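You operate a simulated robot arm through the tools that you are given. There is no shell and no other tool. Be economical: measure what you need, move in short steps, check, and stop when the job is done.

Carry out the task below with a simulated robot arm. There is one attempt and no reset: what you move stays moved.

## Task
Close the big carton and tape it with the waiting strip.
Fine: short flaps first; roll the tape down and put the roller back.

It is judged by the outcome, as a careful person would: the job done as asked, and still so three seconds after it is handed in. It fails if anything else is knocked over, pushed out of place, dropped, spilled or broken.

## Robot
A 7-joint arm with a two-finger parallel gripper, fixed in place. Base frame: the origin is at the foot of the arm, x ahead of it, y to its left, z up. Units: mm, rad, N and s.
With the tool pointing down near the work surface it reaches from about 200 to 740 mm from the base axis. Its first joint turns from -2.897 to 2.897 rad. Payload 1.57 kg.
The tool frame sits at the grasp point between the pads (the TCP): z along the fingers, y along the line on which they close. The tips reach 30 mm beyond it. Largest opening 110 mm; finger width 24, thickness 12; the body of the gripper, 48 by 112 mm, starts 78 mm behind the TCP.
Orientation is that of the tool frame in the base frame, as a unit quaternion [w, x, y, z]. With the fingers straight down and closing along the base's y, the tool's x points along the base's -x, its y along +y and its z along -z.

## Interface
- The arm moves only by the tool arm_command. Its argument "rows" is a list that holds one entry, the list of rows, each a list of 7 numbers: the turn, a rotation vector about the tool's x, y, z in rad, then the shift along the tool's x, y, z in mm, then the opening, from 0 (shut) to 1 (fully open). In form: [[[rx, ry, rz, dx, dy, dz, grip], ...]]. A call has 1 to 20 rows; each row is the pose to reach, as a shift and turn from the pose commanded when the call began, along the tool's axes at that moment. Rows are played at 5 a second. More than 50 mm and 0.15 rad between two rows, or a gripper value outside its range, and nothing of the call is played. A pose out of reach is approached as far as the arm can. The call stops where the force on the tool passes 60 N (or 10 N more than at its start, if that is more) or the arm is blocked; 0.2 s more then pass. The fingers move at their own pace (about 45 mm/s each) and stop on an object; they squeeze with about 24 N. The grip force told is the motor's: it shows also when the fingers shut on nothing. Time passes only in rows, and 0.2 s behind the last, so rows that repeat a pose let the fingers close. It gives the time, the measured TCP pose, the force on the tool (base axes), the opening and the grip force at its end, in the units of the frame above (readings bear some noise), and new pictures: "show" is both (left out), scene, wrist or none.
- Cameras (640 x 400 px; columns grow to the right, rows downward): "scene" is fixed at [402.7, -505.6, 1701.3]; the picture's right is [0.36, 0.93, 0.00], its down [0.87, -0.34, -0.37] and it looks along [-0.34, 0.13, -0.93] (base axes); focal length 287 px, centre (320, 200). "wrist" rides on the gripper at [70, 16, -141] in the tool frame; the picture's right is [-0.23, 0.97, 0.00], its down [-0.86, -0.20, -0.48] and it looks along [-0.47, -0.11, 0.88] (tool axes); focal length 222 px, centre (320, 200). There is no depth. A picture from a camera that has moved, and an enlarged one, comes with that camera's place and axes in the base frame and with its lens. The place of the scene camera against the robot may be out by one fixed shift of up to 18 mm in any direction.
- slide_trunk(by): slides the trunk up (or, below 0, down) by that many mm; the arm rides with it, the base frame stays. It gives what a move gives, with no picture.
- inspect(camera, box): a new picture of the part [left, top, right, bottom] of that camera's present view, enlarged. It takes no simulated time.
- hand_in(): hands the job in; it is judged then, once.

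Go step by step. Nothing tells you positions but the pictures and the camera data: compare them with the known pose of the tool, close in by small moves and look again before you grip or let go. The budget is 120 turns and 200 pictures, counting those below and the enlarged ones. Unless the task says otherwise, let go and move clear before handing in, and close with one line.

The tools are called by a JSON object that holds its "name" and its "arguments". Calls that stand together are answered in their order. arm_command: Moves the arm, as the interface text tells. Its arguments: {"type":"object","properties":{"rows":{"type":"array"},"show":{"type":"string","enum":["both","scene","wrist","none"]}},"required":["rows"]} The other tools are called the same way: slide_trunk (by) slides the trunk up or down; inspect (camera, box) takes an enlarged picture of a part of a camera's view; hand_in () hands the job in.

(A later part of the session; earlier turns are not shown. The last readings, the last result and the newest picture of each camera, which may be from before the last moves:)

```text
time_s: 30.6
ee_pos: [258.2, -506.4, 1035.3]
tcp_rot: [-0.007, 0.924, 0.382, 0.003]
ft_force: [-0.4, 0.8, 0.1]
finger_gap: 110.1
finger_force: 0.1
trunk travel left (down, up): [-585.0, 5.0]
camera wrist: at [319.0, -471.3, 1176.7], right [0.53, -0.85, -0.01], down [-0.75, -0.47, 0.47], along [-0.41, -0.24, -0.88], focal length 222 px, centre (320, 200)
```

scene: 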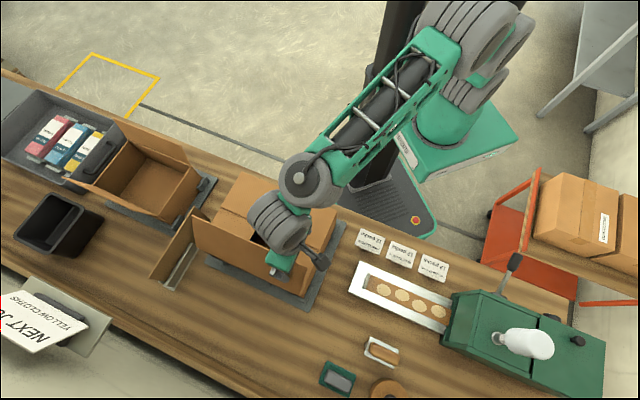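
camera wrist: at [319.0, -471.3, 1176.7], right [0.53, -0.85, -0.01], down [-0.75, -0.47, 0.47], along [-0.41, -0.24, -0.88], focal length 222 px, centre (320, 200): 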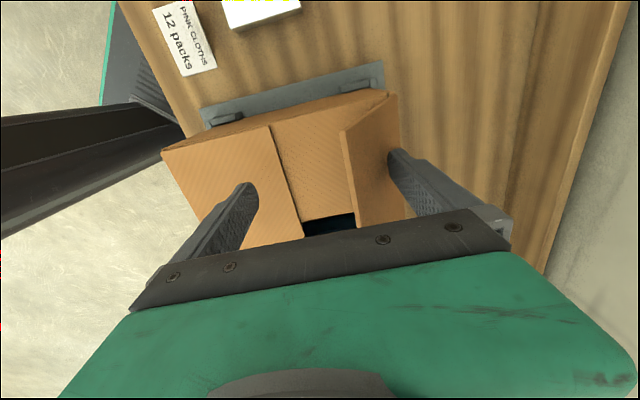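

{"name": "arm_command", "arguments": {"rows": [[[0, 0, 0, 0, -25, 0, 1], [0, 0, 0, 0, -45, 0, 1], [0, 0, 0, 0, -62, 5, 1], [0, 0, 0, 0, -72, 15, 1], [0, 0, 0, 0, -72, 28, 1], [0, 0, 0, 0, -66, 40, 1], [0, 0, 0, 0, -60, 48, 1], [0, 0, 0, 0, -60, 50, 1]]]}}

{"name": "inspect", "arguments": {"camera": "scene", "box": [150, 130, 370, 310]}}

```text
time_s: 32.5
ee_pos: [215.8, -462.2, 987.8]
tcp_rot: [-0.006, 0.924, 0.383, 0.002]
ft_force: [0.5, 3.1, 7.6]
finger_gap: 108.1
finger_force: 0.0
trunk travel left (down, up): [-585.0, 5.0]
camera wrist: at [276.7, -427.2, 1128.4], right [0.53, -0.85, -0.01], down [-0.75, -0.47, 0.47], along [-0.41, -0.24, -0.88], focal length 222 px, centre (320, 200)
```

scene: 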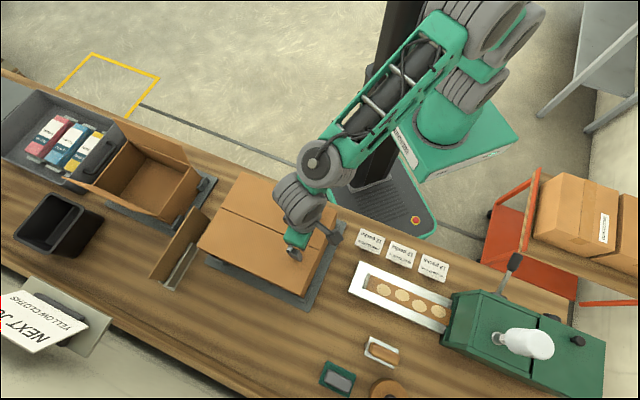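
wrist: 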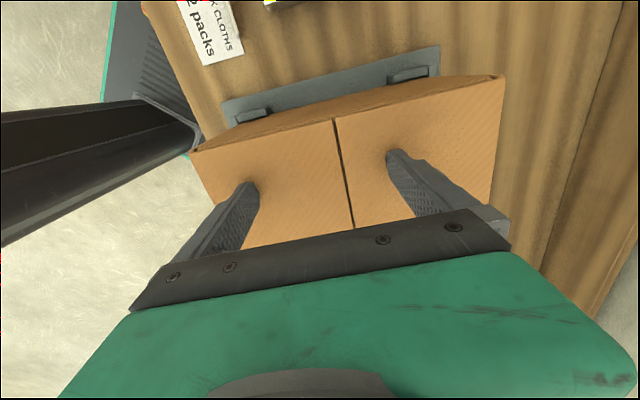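

```text
2.22 times, centred on (260, 220) of scene
camera zoom: at [402.7, -505.6, 1701.3], right [0.36, 0.93, 0.0], down [0.87, -0.34, -0.37], along [-0.34, 0.13, -0.93], focal length 638 px, centre (453, 156)
```

zoom: 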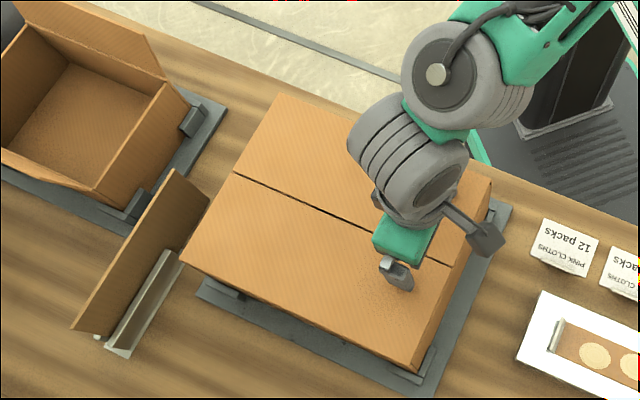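

The carton is closed flat. I'll lift off to check that the flaps stay, and move to the strip with the gripper turned back.

{"name": "arm_command", "arguments": {"rows": [[[0, 0, 0, 0, 0, -40, 1], [0, 0, 0, 0, 0, -80, 1], [0, 0, -0.13, 20, 0, -90, 1], [0, 0, -0.26, 40, 0, -90, 1], [0, 0, -0.39, 60, 0, -90, 1], [0, 0, -0.52, 80, 0, -90, 1], [0, 0, -0.65, 100, 0, -80, 1], [0, 0, -0.78, 120, 0, -70, 1], [0, 0, -0.91, 140, 0, -60, 1], [0, 0, -1.04, 160, 0, -50, 1], [0, 0, -1.17, 180, 5, -40, 1], [0, 0, -1.3, 200, 10, -30, 1], [0, 0, -1.43, 200, 15, -20, 1], [0, 0, -1.571, 200, 20, -15, 1], [0, 0, -1.571, 200, 20, -15, 1]]]}}

{"name": "inspect", "arguments": {"camera": "wrist", "box": [200, 40, 460, 200]}}

```text
time_s: 35.6
ee_pos: [371.2, -336.4, 1004.2]
tcp_rot: [-0.003, 0.382, 0.924, 0.006]
ft_force: [0.1, -0.8, 0.0]
finger_gap: 109.9
finger_force: 0.0
trunk travel left (down, up): [-585.0, 5.0]
camera wrist: at [334.0, -277.5, 1144.2], right [0.85, 0.53, 0.01], down [0.46, -0.75, 0.47], along [0.25, -0.39, -0.88], focal length 222 px, centre (320, 200)
```

scene: 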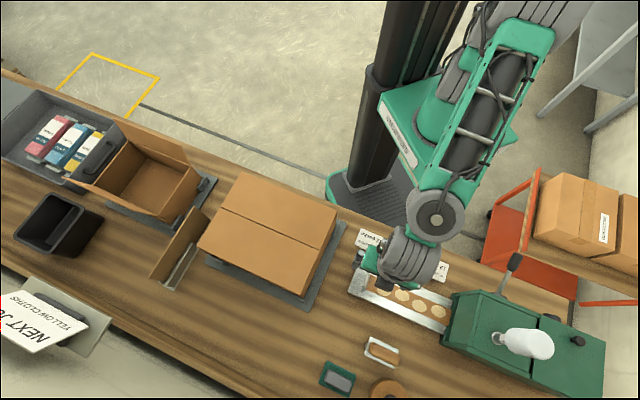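
wrist: 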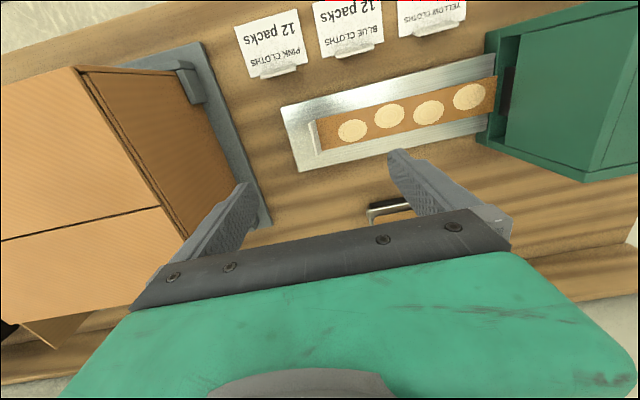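

```text
2.46 times, centred on (330, 120) of wrist
camera zoom: at [334.0, -277.5, 1144.2], right [0.85, 0.53, 0.01], down [0.46, -0.75, 0.47], along [0.25, -0.39, -0.88], focal length 547 px, centre (295, 397)
```

zoom: 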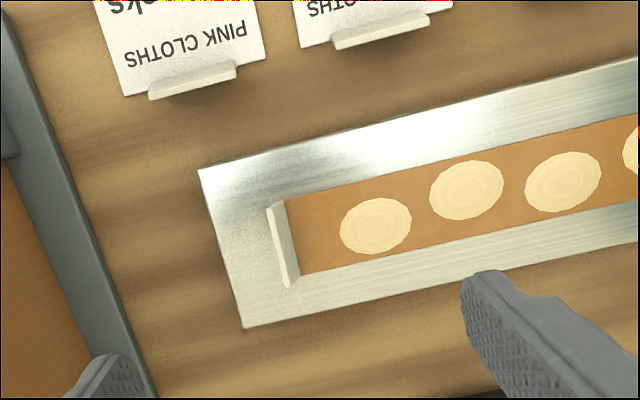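

The flaps stay closed. I'll enlarge the tab to measure it.

{"name": "inspect", "arguments": {"camera": "wrist", "box": [290, 100, 350, 170]}}

{"name": "inspect", "arguments": {"camera": "scene", "box": [345, 255, 405, 300]}}

```text
5.71 times, centred on (320, 135) of wrist
camera zoom: at [334.0, -277.5, 1144.2], right [0.85, 0.53, 0.01], down [0.46, -0.75, 0.47], along [0.25, -0.39, -0.88], focal length 1269 px, centre (320, 571)
```

zoom: 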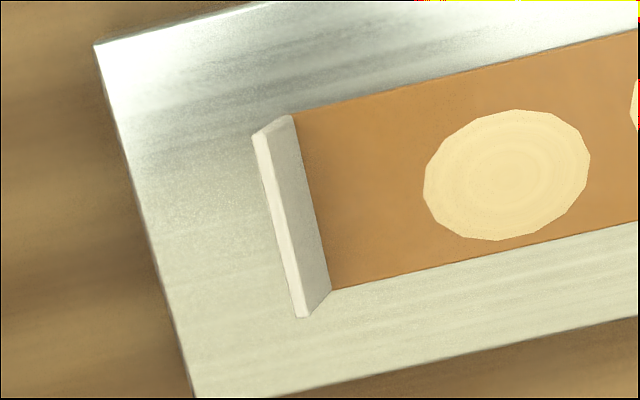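

```text
8.89 times, centred on (375, 278) of scene
camera zoom: at [402.7, -505.6, 1701.3], right [0.36, 0.93, 0.0], down [0.87, -0.34, -0.37], along [-0.34, 0.13, -0.93], focal length 2550 px, centre (-169, -489)
```

zoom: 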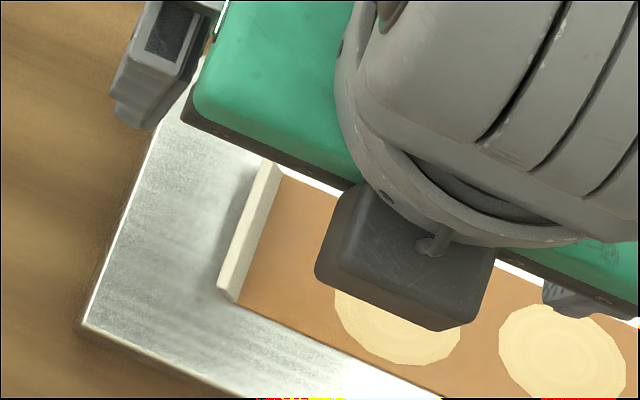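

The tab is about 48 wide, 3 thick and about 16–20 tall, at about (371, −335), on the same line as the carton seam (offset ≈ 498). I'll lower with a half-open gripper straddling it.

{"name": "arm_command", "arguments": {"rows": [[[0.009, -0.01, 0.002, 2, -4, 40, 0.5], [0.009, -0.01, 0.002, 2, -4, 80, 0.5], [0.009, -0.01, 0.002, 2, -4, 115, 0.5], [0.009, -0.01, 0.002, 2, -4, 130, 0.5], [0.009, -0.01, 0.002, 2, -4, 130, 0.5]]]}}

{"name": "inspect", "arguments": {"camera": "wrist", "box": [240, 80, 400, 220]}}

{"name": "inspect", "arguments": {"camera": "scene", "box": [340, 250, 420, 310]}}

```text
time_s: 36.9
ee_pos: [366.7, -335.5, 872.5]
tcp_rot: [0.0, 0.383, 0.924, 0.001]
ft_force: [0.4, 0.1, 0.6]
finger_gap: 55.1
finger_force: 0.0
trunk travel left (down, up): [-585.0, 5.0]
camera wrist: at [329.1, -274.8, 1013.5], right [0.85, 0.53, 0.0], down [0.46, -0.75, 0.48], along [0.25, -0.41, -0.88], focal length 222 px, centre (320, 200)
```

scene: 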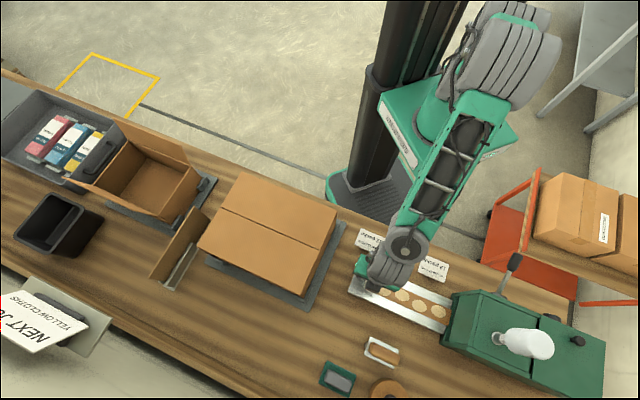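
wrist: 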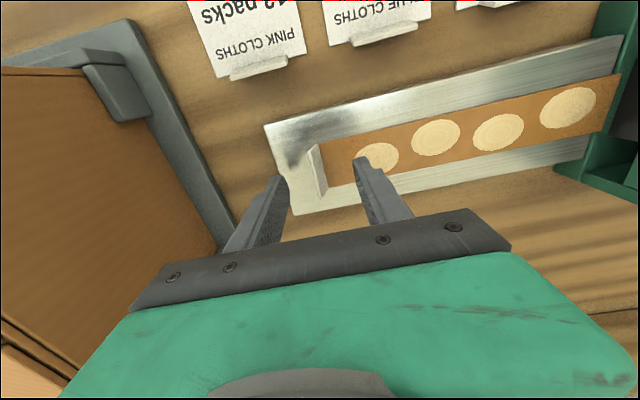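

```text
2.86 times, centred on (320, 150) of wrist
camera zoom: at [329.1, -274.8, 1013.5], right [0.85, 0.53, 0.0], down [0.46, -0.75, 0.48], along [0.25, -0.41, -0.88], focal length 635 px, centre (320, 343)
```

zoom: 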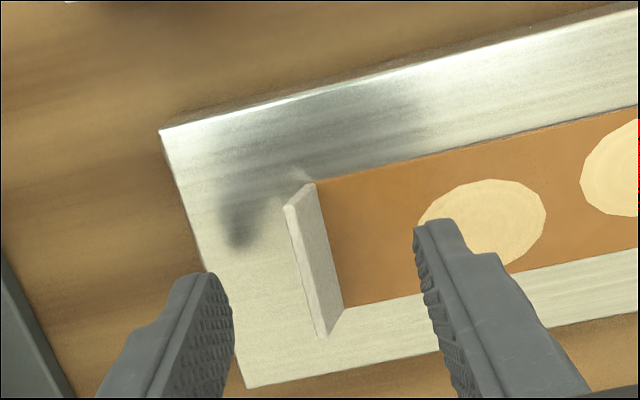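

```text
6.67 times, centred on (380, 280) of scene
camera zoom: at [402.7, -505.6, 1701.3], right [0.36, 0.93, 0.0], down [0.87, -0.34, -0.37], along [-0.34, 0.13, -0.93], focal length 1913 px, centre (-80, -333)
```

zoom: 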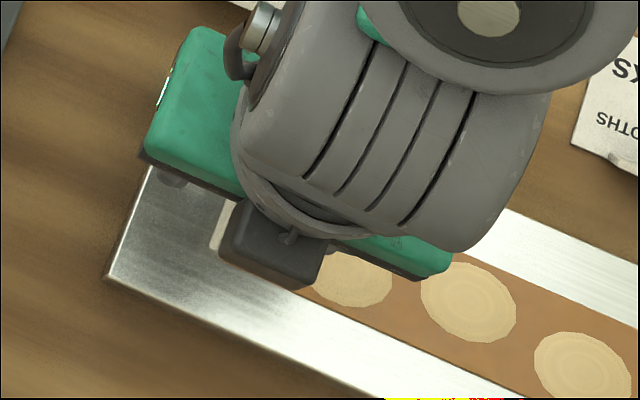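

The tab leans about 15° outward (top near e1 17, z 830; base e1 24, z 811). I'll tilt the gripper to match, narrow it, and lower around the tab.

{"name": "arm_command", "arguments": {"rows": [[[-0.13, 0, 0, -1, -5, -5, 0.3], [-0.26, 0, 0, -2, -10, -5, 0.27], [-0.26, 0, 0, -2, -10, 0, 0.27], [-0.26, 0, 0, -2, -10, 10, 0.27], [-0.26, 0, 0, -2, -10, 16, 0.27], [-0.26, 0, 0, -2, -10, 16, 0.27]]], "show": "wrist"}}

{"name": "inspect", "arguments": {"camera": "wrist", "box": [260, 100, 400, 220]}}

```text
time_s: 38.2
ee_pos: [359.3, -343.9, 856.5]
tcp_rot: [0.049, 0.38, 0.916, 0.12]
ft_force: [-0.3, -0.4, -0.9]
finger_gap: 29.6
finger_force: 0.1
trunk travel left (down, up): [-585.0, 5.0]
camera wrist: at [297.1, -309.6, 996.7], right [0.83, 0.5, 0.25], down [0.38, -0.83, 0.41], along [0.41, -0.24, -0.88], focal length 222 px, centre (320, 200)
```

wrist: 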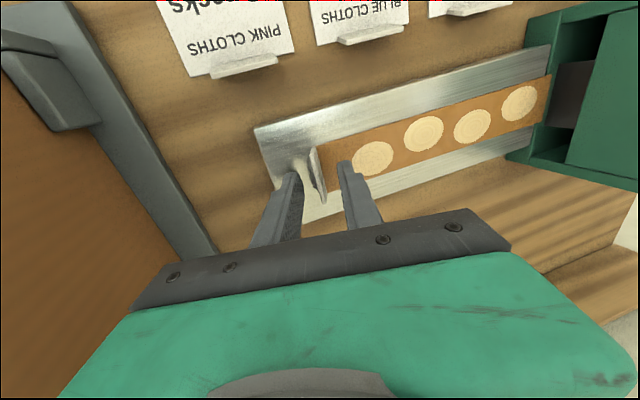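

```text
3.33 times, centred on (330, 160) of wrist
camera zoom: at [297.1, -309.6, 996.7], right [0.83, 0.5, 0.25], down [0.38, -0.83, 0.41], along [0.41, -0.24, -0.88], focal length 740 px, centre (287, 333)
```

zoom: 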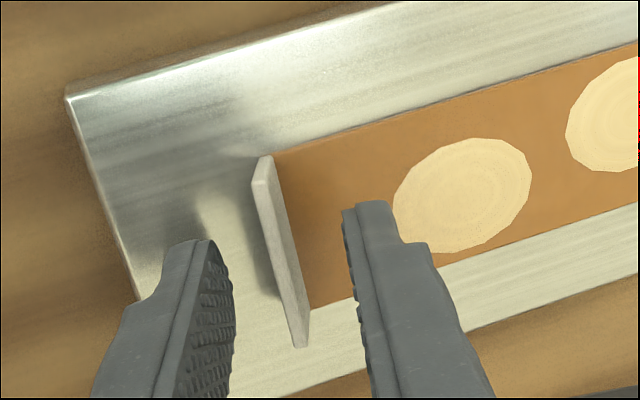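

The tilt matches the tab. I'll lower the last 9 mm and close.

{"name": "arm_command", "arguments": {"rows": [[[0, 0, 0, 0, -1, 5, 0.27], [0, 0, 0, 0, -1.5, 9, 0.27], [0, 0, 0, 0, -1.5, 9, 0.15], [0, 0, 0, 0, -1.5, 10, 0], [0, 0, 0, 0, -1.5, 10, 0], [0, 0, 0, 0, -1.5, 10, 0], [0, 0, 0, 0, -1.5, 10, 0]]], "show": "wrist"}}

{"name": "inspect", "arguments": {"camera": "wrist", "box": [260, 100, 400, 220]}}

```text
time_s: 39.9
ee_pos: [362.4, -343.0, 846.1]
tcp_rot: [0.05, 0.38, 0.916, 0.12]
ft_force: [-0.9, 0.2, 2.9]
finger_gap: 2.3
finger_force: 24.2
trunk travel left (down, up): [-585.0, 5.0]
camera wrist: at [298.5, -308.8, 987.0], right [0.83, 0.5, 0.25], down [0.38, -0.83, 0.41], along [0.41, -0.24, -0.88], focal length 222 px, centre (320, 200)
```

wrist: 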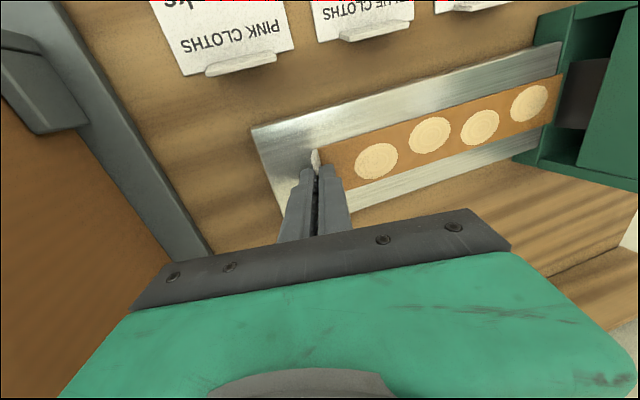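

```text
3.33 times, centred on (330, 160) of wrist
camera zoom: at [298.5, -308.8, 987.0], right [0.83, 0.5, 0.25], down [0.38, -0.83, 0.41], along [0.41, -0.24, -0.88], focal length 740 px, centre (287, 333)
```

zoom: 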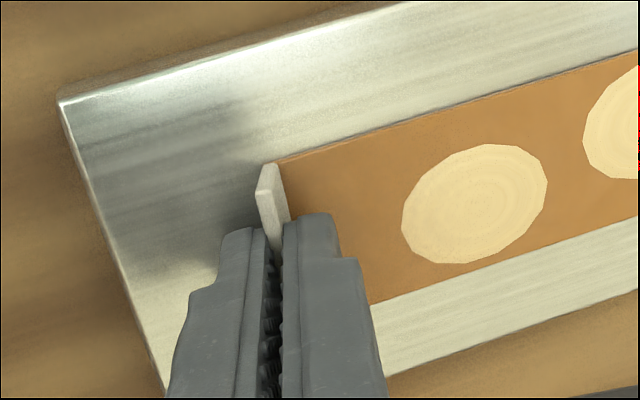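

The tab is gripped. I'll lift gently.

{"name": "arm_command", "arguments": {"rows": [[[0, 0, 0, 0, 2.6, -9.7, 0], [0, 0, 0, 0, 6.4, -24, 0], [0, 0, 0, 0, 13, -48, 0], [0, 0, 0, 0, 26, -97, 0], [0, 0, 0, 0, 36, -135, 0], [0, 0, 0, 0, 36, -135, 0]]]}}

{"name": "inspect", "arguments": {"camera": "scene", "box": [320, 200, 500, 330]}}

```text
refused: row 4 steps farther than a row can; nothing moved
```

```text
3.08 times, centred on (410, 265) of scene
camera zoom: at [402.7, -505.6, 1701.3], right [0.36, 0.93, 0.0], down [0.87, -0.34, -0.37], along [-0.34, 0.13, -0.93], focal length 883 px, centre (43, 0)
```

zoom: 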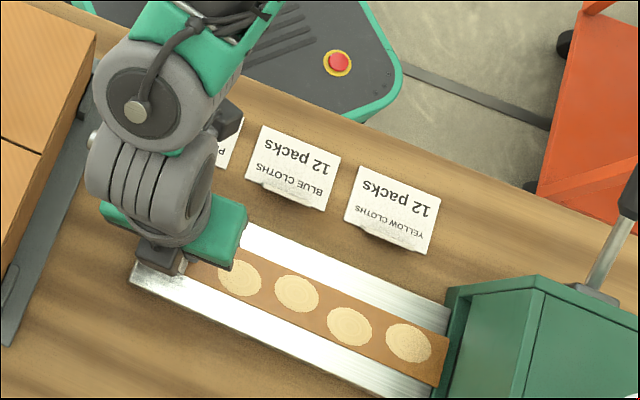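

That step was too long, so I'll repeat the lift in smaller rows.

{"name": "arm_command", "arguments": {"rows": [[[0, 0, 0, 0, 2.6, -9.7, 0], [0, 0, 0, 0, 6.4, -24, 0], [0, 0, 0, 0, 13, -48, 0], [0, 0, 0, 0, 21, -80, 0], [0, 0, 0, 0, 30, -112, 0], [0, 0, 0, 0, 36, -135, 0], [0, 0, 0, 0, 36, -135, 0]]]}}

{"name": "inspect", "arguments": {"camera": "scene", "box": [320, 200, 500, 330]}}

{"name": "inspect", "arguments": {"camera": "wrist", "box": [260, 40, 500, 220]}}

```text
time_s: 41.5
ee_pos: [362.7, -344.1, 986.1]
tcp_rot: [0.05, 0.38, 0.916, 0.121]
ft_force: [-0.8, -1.6, -0.7]
finger_gap: 2.5
finger_force: 23.7
trunk travel left (down, up): [-585.0, 5.0]
camera wrist: at [298.5, -308.5, 1126.8], right [0.83, 0.5, 0.25], down [0.38, -0.83, 0.41], along [0.41, -0.24, -0.88], focal length 222 px, centre (320, 200)
```

scene: 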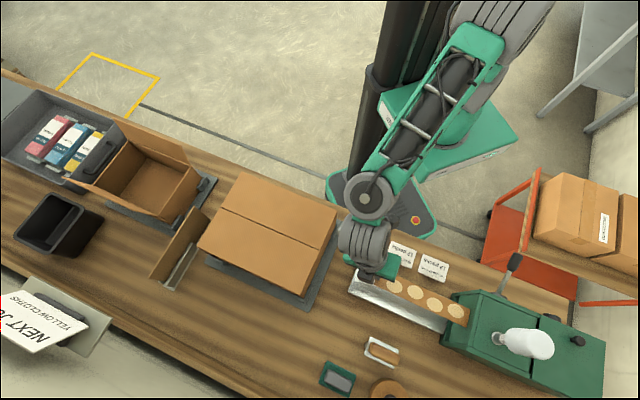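
wrist: 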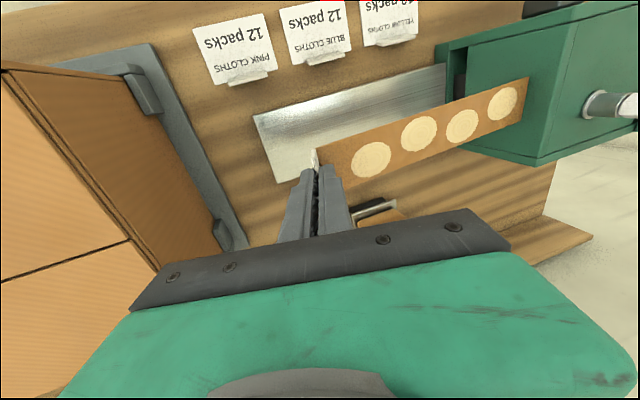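

```text
3.08 times, centred on (410, 265) of scene
camera zoom: at [402.7, -505.6, 1701.3], right [0.36, 0.93, 0.0], down [0.87, -0.34, -0.37], along [-0.34, 0.13, -0.93], focal length 883 px, centre (43, 0)
```

zoom: 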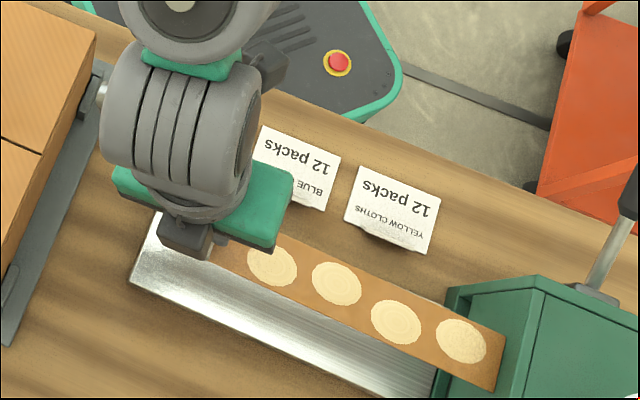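

```text
2.22 times, centred on (380, 130) of wrist
camera zoom: at [298.5, -308.5, 1126.8], right [0.83, 0.5, 0.25], down [0.38, -0.83, 0.41], along [0.41, -0.24, -0.88], focal length 494 px, centre (187, 356)
```

zoom: 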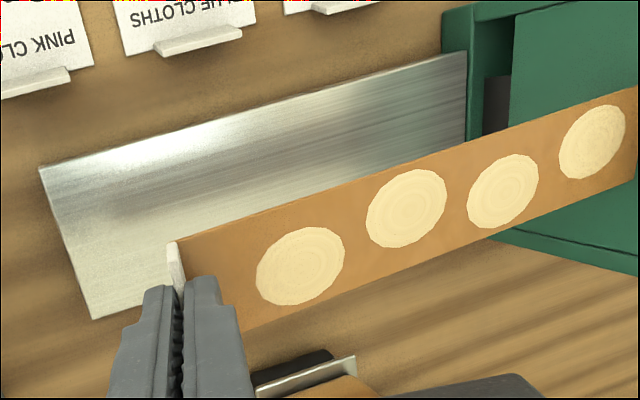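

The strip came away stiff and level. I'll raise it and carry it left over the carton seam, with no sideways shift.

{"name": "arm_command", "arguments": {"rows": [[[0, 0, 0, 0, 7.7, -29, 0], [0, 0, 0, 0, 15.4, -58, 0], [0, 0, 0, 0, -31, -70.4, 0], [0, 0, 0, 0, -77.5, -82.7, 0], [0, 0, 0, 0, -124, -95.1, 0], [0, 0, 0, 0, -170.5, -107.5, 0], [0, 0, 0, 0, -217, -119.8, 0], [0, 0, 0, 0, -263.4, -132.2, 0], [0, 0, 0, 0, -310, -144.6, 0], [0, 0, 0, 0, -356.4, -157, 0], [0, 0, 0, 0, -402.9, -169.3, 0], [0, 0, 0, 0, -402.9, -169.3, 0], [0, 0, 0, 0, -402.9, -169.3, 0]]]}}

{"name": "inspect", "arguments": {"camera": "scene", "box": [150, 130, 370, 310]}}

{"name": "inspect", "arguments": {"camera": "wrist", "box": [240, 20, 560, 220]}}

```text
time_s: 44.2
ee_pos: [66.6, -570.9, 1022.4]
tcp_rot: [0.051, 0.38, 0.916, 0.121]
ft_force: [-0.4, 0.3, -0.2]
finger_gap: 2.5
finger_force: 24.1
out of reach, approached as far as the arm can: row 9, 10, 11, 12, 13
trunk travel left (down, up): [-585.0, 5.0]
camera wrist: at [2.8, -535.2, 1162.2], right [0.83, 0.5, 0.25], down [0.38, -0.83, 0.41], along [0.41, -0.24, -0.88], focal length 222 px, centre (320, 200)
```

scene: 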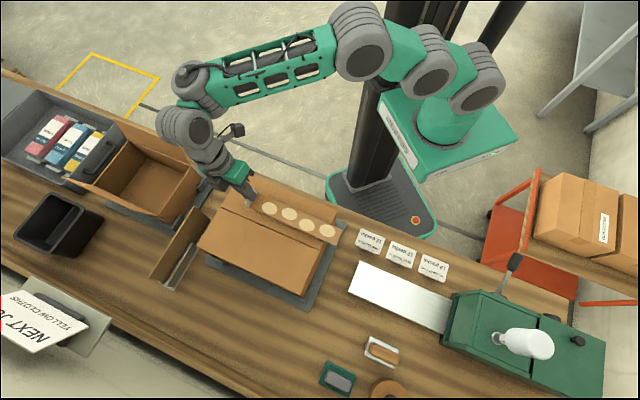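
wrist: 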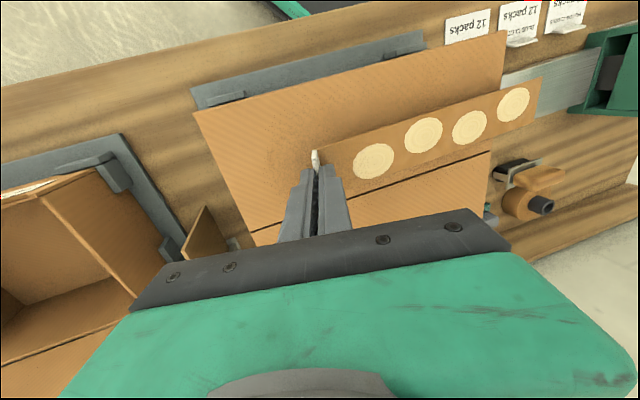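

```text
2.22 times, centred on (260, 220) of scene
camera zoom: at [402.7, -505.6, 1701.3], right [0.36, 0.93, 0.0], down [0.87, -0.34, -0.37], along [-0.34, 0.13, -0.93], focal length 638 px, centre (453, 156)
```

zoom: 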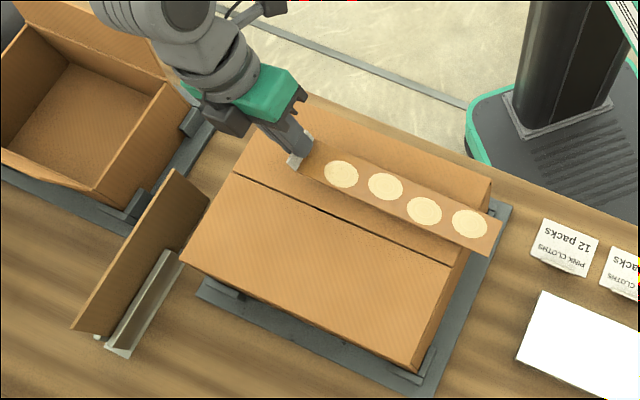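

```text
2.00 times, centred on (400, 120) of wrist
camera zoom: at [2.8, -535.2, 1162.2], right [0.83, 0.5, 0.25], down [0.38, -0.83, 0.41], along [0.41, -0.24, -0.88], focal length 444 px, centre (160, 360)
```

zoom: 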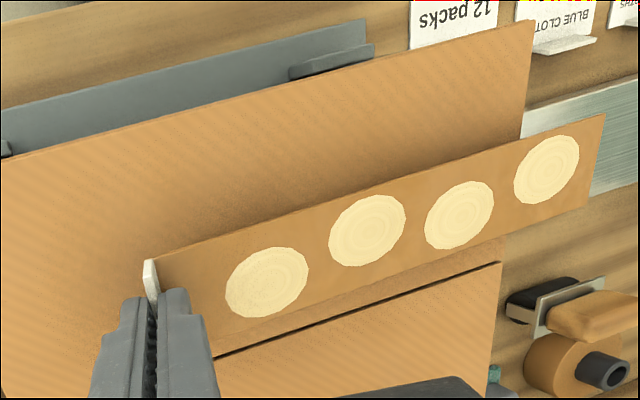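

With the gripper leaning left the arm can't reach the left end. Instead I'll swing the strip half a turn, outward and away from the robot, so that the tab ends at the right end of the seam, well within reach.

{"name": "arm_command", "arguments": {"rows": [[[0, 0, 0, -10, 38, -20, 0], [0, 0, 0, -20, 76, -10, 0], [0, 0, 0, -30, 114, 3, 0], [0, 0, 0, -40, 152, 15, 0], [0, 0, 0, -48, 189.4, 26.6, 0], [0, -0.036, 0.135, -48, 189.4, 26.6, 0], [0, -0.072, 0.27, -48, 189.4, 26.6, 0], [0, -0.108, 0.405, -48, 189.4, 26.6, 0], [0, -0.144, 0.54, -48, 189.4, 26.6, 0], [0, -0.18, 0.675, -48, 189.4, 26.6, 0], [0, -0.216, 0.81, -48, 189.4, 26.6, 0], [0, -0.252, 0.945, -48, 189.4, 26.6, 0], [0, -0.288, 1.08, -48, 189.4, 26.6, 0], [0, -0.324, 1.215, -48, 189.4, 26.6, 0], [0, -0.36, 1.35, -48, 189.4, 26.6, 0], [0, -0.404, 1.517, -48, 189.4, 26.6, 0], [0, -0.404, 1.517, -48, 189.4, 26.6, 0]]]}}

```text
refused: row 16 steps farther than a row can; nothing moved
```

One step was too large, so I'll trim it.

{"name": "arm_command", "arguments": {"rows": [[[0, 0, 0, -10, 38, -20, 0], [0, 0, 0, -20, 76, -10, 0], [0, 0, 0, -30, 114, 3, 0], [0, 0, 0, -40, 152, 15, 0], [0, 0, 0, -48, 189.4, 26.6, 0], [0, -0.036, 0.135, -48, 189.4, 26.6, 0], [0, -0.072, 0.27, -48, 189.4, 26.6, 0], [0, -0.108, 0.405, -48, 189.4, 26.6, 0], [0, -0.144, 0.54, -48, 189.4, 26.6, 0], [0, -0.18, 0.675, -48, 189.4, 26.6, 0], [0, -0.216, 0.81, -48, 189.4, 26.6, 0], [0, -0.252, 0.945, -48, 189.4, 26.6, 0], [0, -0.288, 1.08, -48, 189.4, 26.6, 0], [0, -0.324, 1.215, -48, 189.4, 26.6, 0], [0, -0.36, 1.35, -48, 189.4, 26.6, 0], [0, -0.396, 1.485, -48, 189.4, 26.6, 0], [0, -0.396, 1.485, -48, 189.4, 26.6, 0]]]}}

```text
time_s: 47.9
ee_pos: [235.1, -468.5, 1046.4]
tcp_rot: [0.119, 0.91, 0.393, 0.052]
ft_force: [0.5, 0.6, -0.3]
finger_gap: 2.5
finger_force: 23.5
trunk travel left (down, up): [-585.0, 5.0]
camera wrist: at [267.2, -404.4, 1187.0], right [0.53, -0.81, 0.25], down [-0.82, -0.41, 0.41], along [-0.23, -0.42, -0.88], focal length 222 px, centre (320, 200)
```

scene: 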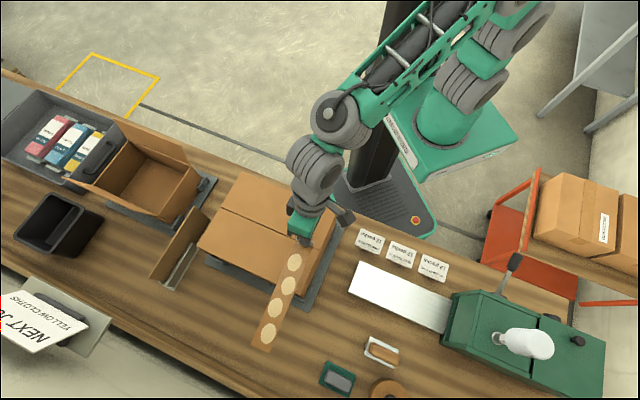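
wrist: 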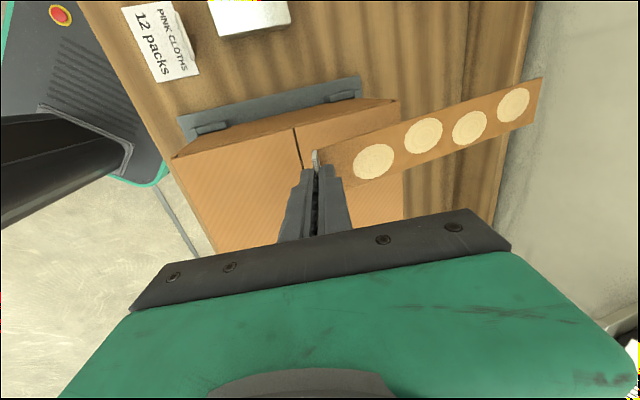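

It's working; I'll continue the other quarter turn.

{"name": "arm_command", "arguments": {"rows": [[[0, -0.0344, 0.1292, 0, 0, 0, 0], [0, -0.0687, 0.2584, 0, 0, 0, 0], [0, -0.1031, 0.3876, 0, 0, 0, 0], [0, -0.1375, 0.5168, 0, 0, 0, 0], [0, -0.1719, 0.646, 0, 0, 0, 0], [0, -0.2062, 0.7752, 0, 0, 0, 0], [0, -0.2406, 0.9044, 0, 0, 0, 0], [0, -0.275, 1.0336, 0, 0, 0, 0], [0, -0.3094, 1.1628, 0, 0, 0, 0], [0, -0.3437, 1.292, 0, 0, 0, 0], [0, -0.3781, 1.4212, 0, 0, 0, 0], [0, -0.4125, 1.5504, 0, 0, 0, 0], [0, -0.4125, 1.5504, 0, 0, 0, 0]]]}}

{"name": "inspect", "arguments": {"camera": "scene", "box": [150, 130, 370, 310]}}

{"name": "inspect", "arguments": {"camera": "wrist", "box": [240, 20, 560, 220]}}

```text
time_s: 50.6
ee_pos: [234.4, -468.6, 1046.3]
tcp_rot: [0.119, 0.916, -0.381, -0.049]
ft_force: [0.1, -0.3, -0.3]
finger_gap: 2.3
finger_force: 24.2
trunk travel left (down, up): [-585.0, 5.0]
camera wrist: at [297.7, -504.4, 1187.0], right [-0.83, -0.5, 0.25], down [-0.38, 0.83, 0.41], along [-0.41, 0.25, -0.88], focal length 222 px, centre (320, 200)
```

scene: 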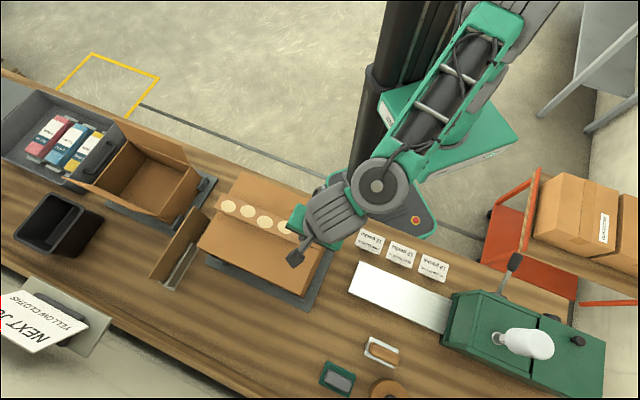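
wrist: 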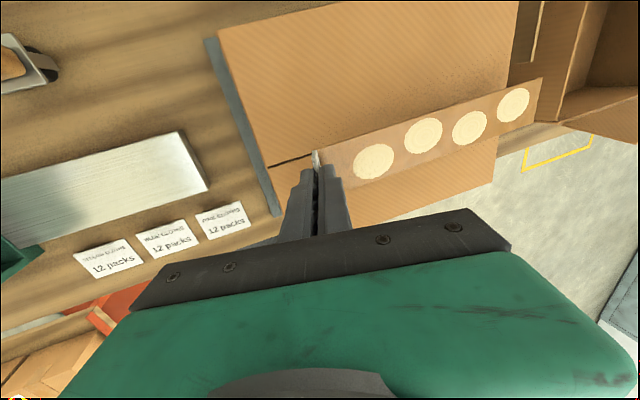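

```text
2.22 times, centred on (260, 220) of scene
camera zoom: at [402.7, -505.6, 1701.3], right [0.36, 0.93, 0.0], down [0.87, -0.34, -0.37], along [-0.34, 0.13, -0.93], focal length 638 px, centre (453, 156)
```

zoom: 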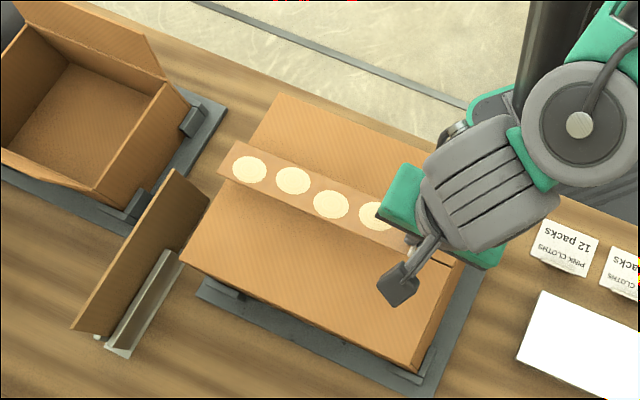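

```text
2.00 times, centred on (400, 120) of wrist
camera zoom: at [297.7, -504.4, 1187.0], right [-0.83, -0.5, 0.25], down [-0.38, 0.83, 0.41], along [-0.41, 0.25, -0.88], focal length 444 px, centre (160, 360)
```

zoom: 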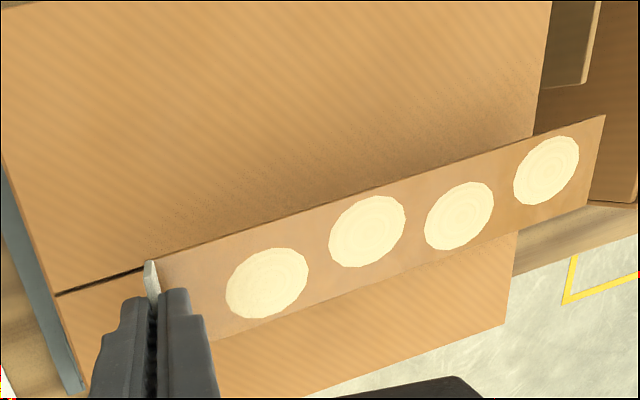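

The strip is now above the seam with the tab at the right. I'll lower it toward the top (about z 955), with small corrections.

{"name": "arm_command", "arguments": {"rows": [[[0, 0, 0, 2, -9, 14, 0], [0, 0, 0, 2, -13, 29, 0], [0, 0, 0, 2, -15.5, 39, 0], [0, 0, 0, 2, -16.6, 43.1, 0], [0, 0, 0, 2, -16.6, 43.1, 0]]]}}

{"name": "inspect", "arguments": {"camera": "scene", "box": [180, 150, 350, 290]}}

{"name": "inspect", "arguments": {"camera": "wrist", "box": [240, 20, 560, 220]}}

```text
time_s: 51.9
ee_pos: [239.9, -467.0, 1000.6]
tcp_rot: [0.119, 0.916, -0.379, -0.05]
ft_force: [0.6, -0.1, -0.2]
finger_gap: 2.3
finger_force: 24.2
trunk travel left (down, up): [-585.0, 5.0]
camera wrist: at [303.3, -502.1, 1141.1], right [-0.83, -0.5, 0.25], down [-0.38, 0.83, 0.41], along [-0.41, 0.25, -0.88], focal length 222 px, centre (320, 200)
```

scene: 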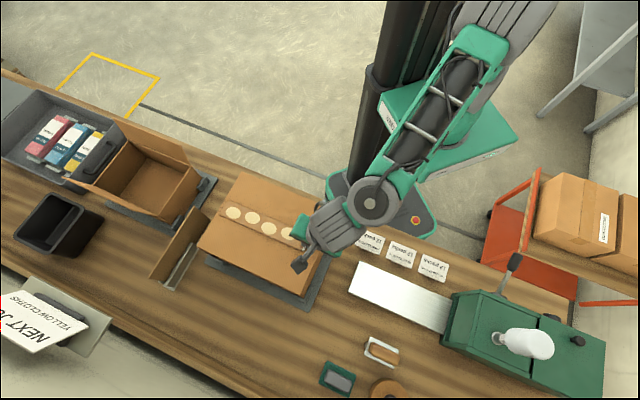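
wrist: 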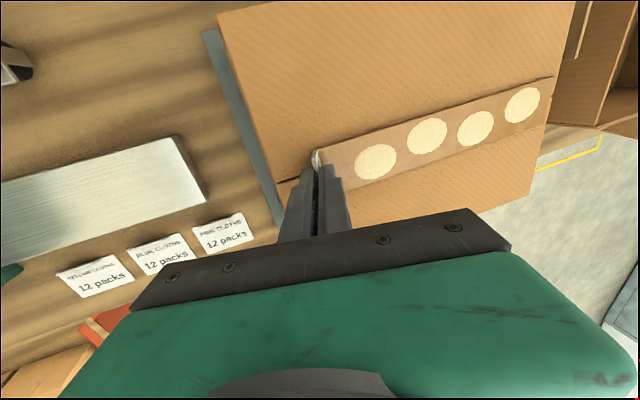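

```text
2.86 times, centred on (265, 220) of scene
camera zoom: at [402.7, -505.6, 1701.3], right [0.36, 0.93, 0.0], down [0.87, -0.34, -0.37], along [-0.34, 0.13, -0.93], focal length 820 px, centre (477, 143)
```

zoom: 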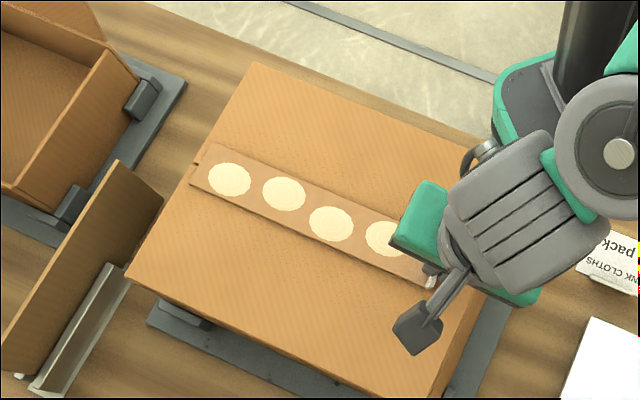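

```text
2.00 times, centred on (400, 120) of wrist
camera zoom: at [303.3, -502.1, 1141.1], right [-0.83, -0.5, 0.25], down [-0.38, 0.83, 0.41], along [-0.41, 0.25, -0.88], focal length 444 px, centre (160, 360)
```

zoom: 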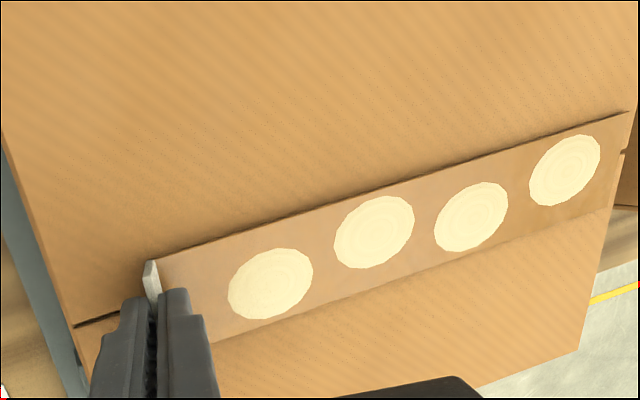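

The strip is well centred across the seam, but its left margin is smaller than the right. I'll shift it 12 mm right and lower gently.

{"name": "arm_command", "arguments": {"rows": [[[0, 0, 0, 0, -6, -1.5, 0], [0, 0, 0, 0, -11.6, -3.1, 0], [0, 0, 0, 0, -12.1, -1.2, 0], [0, 0, 0, 0, -12.6, 0.7, 0], [0, 0, 0, 0, -12.9, 1.7, 0], [0, 0, 0, 0, -13.1, 2.7, 0], [0, 0, 0, 0, -13.1, 2.7, 0]]]}}

{"name": "inspect", "arguments": {"camera": "scene", "box": [180, 150, 350, 290]}}

{"name": "inspect", "arguments": {"camera": "wrist", "box": [240, 20, 560, 220]}}

```text
time_s: 53.5
ee_pos: [244.5, -462.2, 999.0]
tcp_rot: [0.122, 0.914, -0.384, -0.048]
ft_force: [-28.5, -31.1, 30.1]
finger_gap: 15.0
finger_force: 23.7
trunk travel left (down, up): [-585.0, 5.0]
camera wrist: at [307.5, -496.6, 1138.9], right [-0.83, -0.5, 0.25], down [-0.38, 0.83, 0.4], along [-0.41, 0.24, -0.88], focal length 222 px, centre (320, 200)
```

scene: 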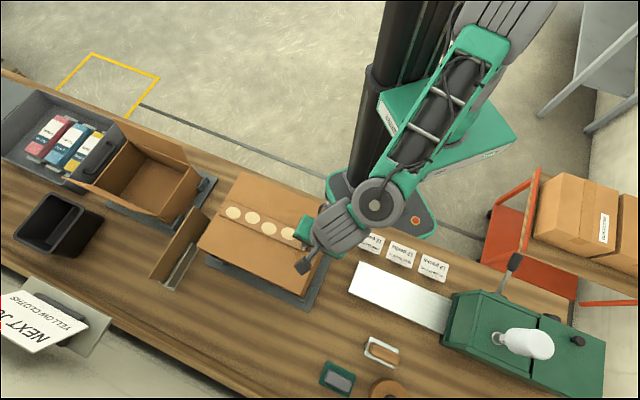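
wrist: 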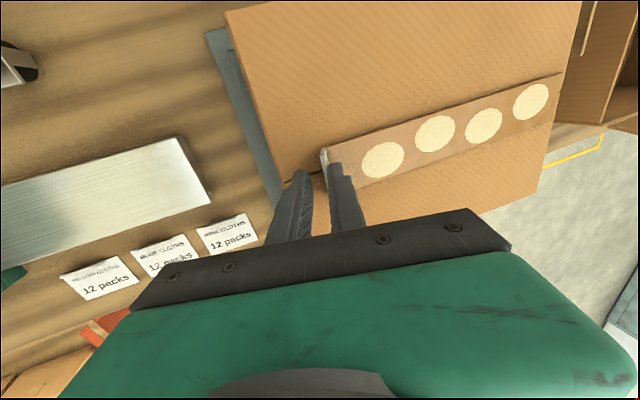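

```text
2.86 times, centred on (265, 220) of scene
camera zoom: at [402.7, -505.6, 1701.3], right [0.36, 0.93, 0.0], down [0.87, -0.34, -0.37], along [-0.34, 0.13, -0.93], focal length 820 px, centre (477, 143)
```

zoom: 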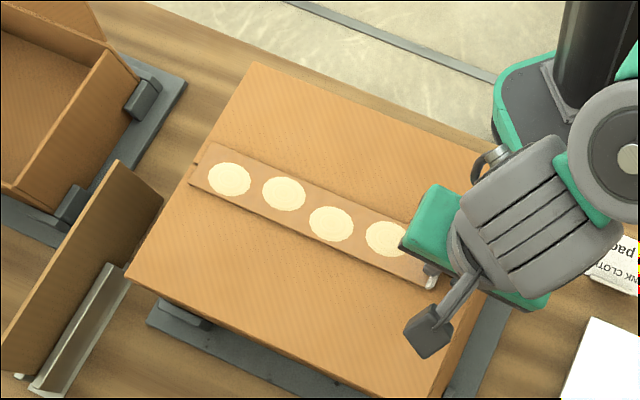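

```text
2.00 times, centred on (400, 120) of wrist
camera zoom: at [307.5, -496.6, 1138.9], right [-0.83, -0.5, 0.25], down [-0.38, 0.83, 0.4], along [-0.41, 0.24, -0.88], focal length 444 px, centre (160, 360)
```

zoom: 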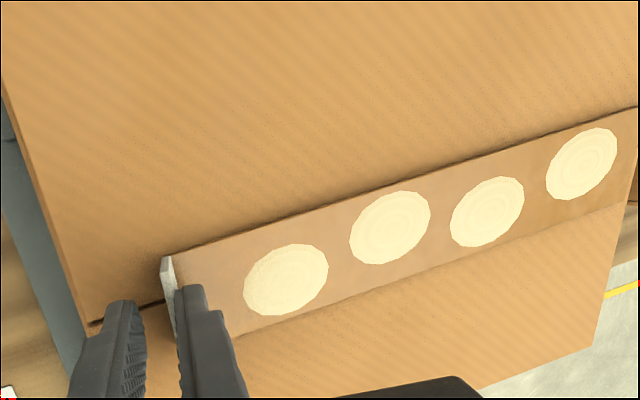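

The strip is already tacked to the carton: it stayed put while the fingers slid. It is centred on the seam, so I'll leave it there, ease off, open and lift away.

{"name": "arm_command", "arguments": {"rows": [[[0, 0, 0, 0, 6, 0, 0.2], [0, 0, 0, 0, 10, -1, 0.4], [0, 0, 0, 0, 10, -2, 0.5], [0, 0, 0, 0, 10, -2, 0.5], [0, 0, 0, 0, 14, -20, 0.5], [0, 0, 0, 0, 22, -60, 0.5], [0, 0, 0, 0, 30, -105, 0.5], [0, 0, 0, 0, 30, -105, 0.5]]]}}

{"name": "inspect", "arguments": {"camera": "wrist", "box": [240, 20, 560, 220]}}

{"name": "inspect", "arguments": {"camera": "scene", "box": [180, 150, 350, 290]}}

```text
time_s: 55.2
ee_pos: [246.9, -459.1, 1103.6]
tcp_rot: [0.118, 0.916, -0.38, -0.05]
ft_force: [0.6, -0.3, -0.4]
finger_gap: 55.4
finger_force: 0.1
trunk travel left (down, up): [-585.0, 5.0]
camera wrist: at [310.8, -495.0, 1244.8], right [-0.83, -0.5, 0.25], down [-0.38, 0.83, 0.41], along [-0.41, 0.25, -0.88], focal length 222 px, centre (320, 200)
```

scene: 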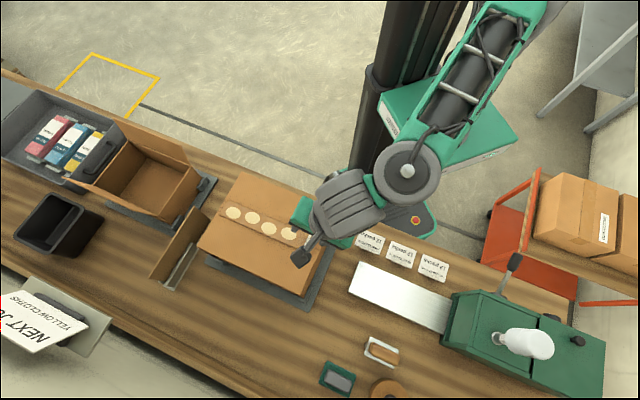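
wrist: 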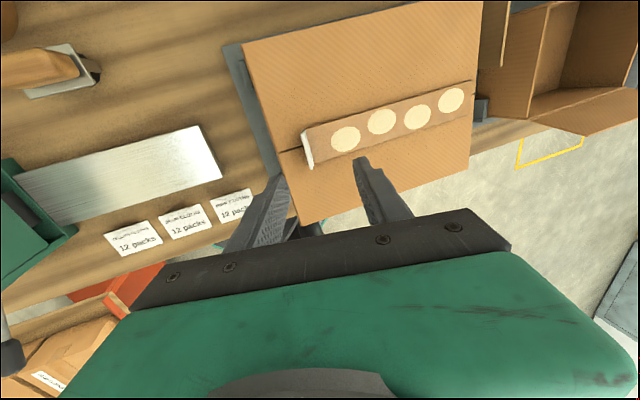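

```text
2.00 times, centred on (400, 120) of wrist
camera zoom: at [310.8, -495.0, 1244.8], right [-0.83, -0.5, 0.25], down [-0.38, 0.83, 0.41], along [-0.41, 0.25, -0.88], focal length 444 px, centre (160, 360)
```

zoom: 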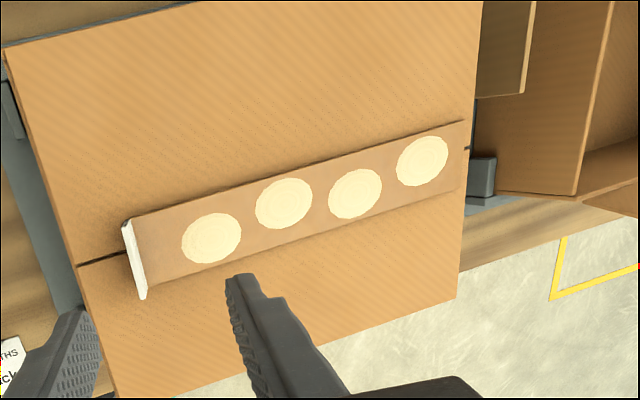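

```text
2.86 times, centred on (265, 220) of scene
camera zoom: at [402.7, -505.6, 1701.3], right [0.36, 0.93, 0.0], down [0.87, -0.34, -0.37], along [-0.34, 0.13, -0.93], focal length 820 px, centre (477, 143)
```

zoom: 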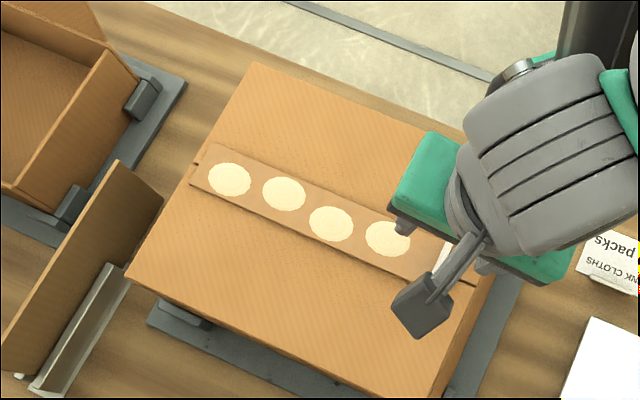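

The tape is laid along the seam with its tab at the right. Now for the roller: untilt and move toward it.

{"name": "arm_command", "arguments": {"rows": [[[0.13, 0, 0, 18, -39, -5, 0.6], [0.257, 0, 0, 37, -78, -9, 0.7], [0.257, 0, 0, 56, -118, -14, 0.7], [0.257, 0, 0, 74, -157, -18, 0.7], [0.257, 0, 0, 93, -196, -23, 0.7], [0.257, 0, 0, 111, -236, -27, 0.7], [0.257, 0, 0, 130, -275, -32, 0.7], [0.257, 0, 0, 130, -275, -32, 0.7]]], "show": "none"}}

{"name": "arm_command", "arguments": {"rows": [[[0, 0, -0.13, 0, 0, 5, 0.7], [0, 0, -0.26, 0, 0, 10, 0.7], [0, 0, -0.39, 0, 0, 15, 0.7], [0, 0, -0.52, 5, 0, 20, 0.7], [0, 0, -0.65, 10, 0, 25, 0.7], [0, 0, -0.78, 15, 0, 30, 0.7], [0, 0, -0.91, 20, 0, 35, 0.7], [0, 0, -1.04, 25, 0, 40, 0.7], [0, 0, -1.17, 30, 0, 45, 0.7], [0, 0, -1.3, 35, 0, 50, 0.7], [0, 0, -1.43, 40, 0, 55, 0.7], [0, 0, -1.571, 40, 0, 60, 0.7], [0, 0, -1.571, 40, 0, 60, 0.7]]]}}

{"name": "inspect", "arguments": {"camera": "wrist", "box": [200, 0, 440, 200]}}

```text
time_s: 57.0
ee_pos: [531.4, -359.8, 1064.8]
tcp_rot: [0.004, 0.923, -0.384, -0.004]
ft_force: [0.6, 0.6, 0.3]
finger_gap: 77.1
finger_force: 0.0
out of reach, approached as far as the arm can: row 4
trunk travel left (down, up): [-585.0, 5.0]
```

```text
time_s: 59.9
ee_pos: [558.8, -386.8, 1003.4]
tcp_rot: [0.0, 0.924, 0.383, 0.0]
ft_force: [0.8, 0.4, 0.2]
finger_gap: 77.1
finger_force: 0.1
trunk travel left (down, up): [-585.0, 5.0]
camera wrist: at [621.5, -349.8, 1144.8], right [0.53, -0.85, 0.0], down [-0.74, -0.46, 0.48], along [-0.41, -0.25, -0.88], focal length 222 px, centre (320, 200)
```

scene: 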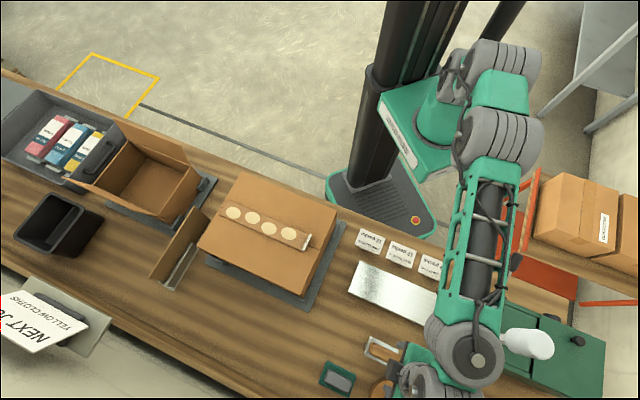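
wrist: 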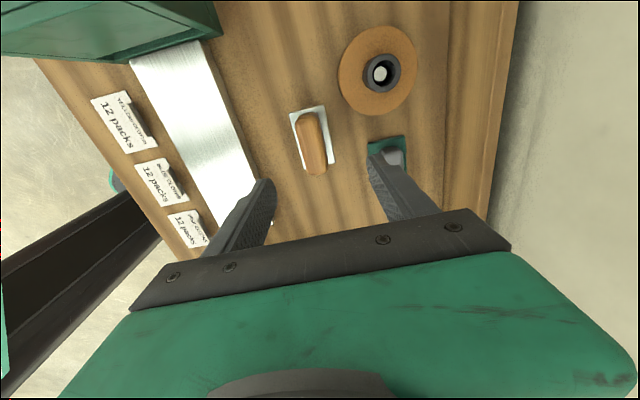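

```text
2.00 times, centred on (320, 100) of wrist
camera zoom: at [621.5, -349.8, 1144.8], right [0.53, -0.85, 0.0], down [-0.74, -0.46, 0.48], along [-0.41, -0.25, -0.88], focal length 444 px, centre (320, 400)
```

zoom: 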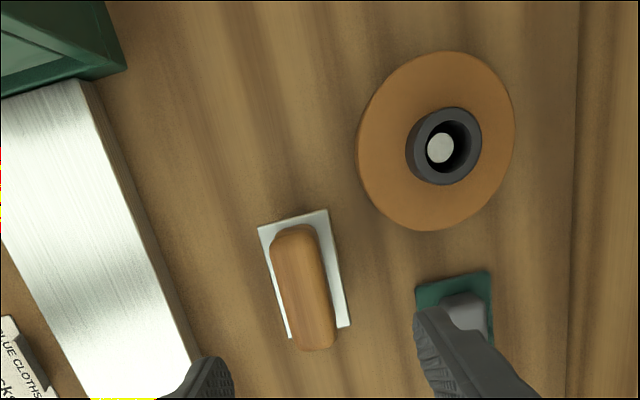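

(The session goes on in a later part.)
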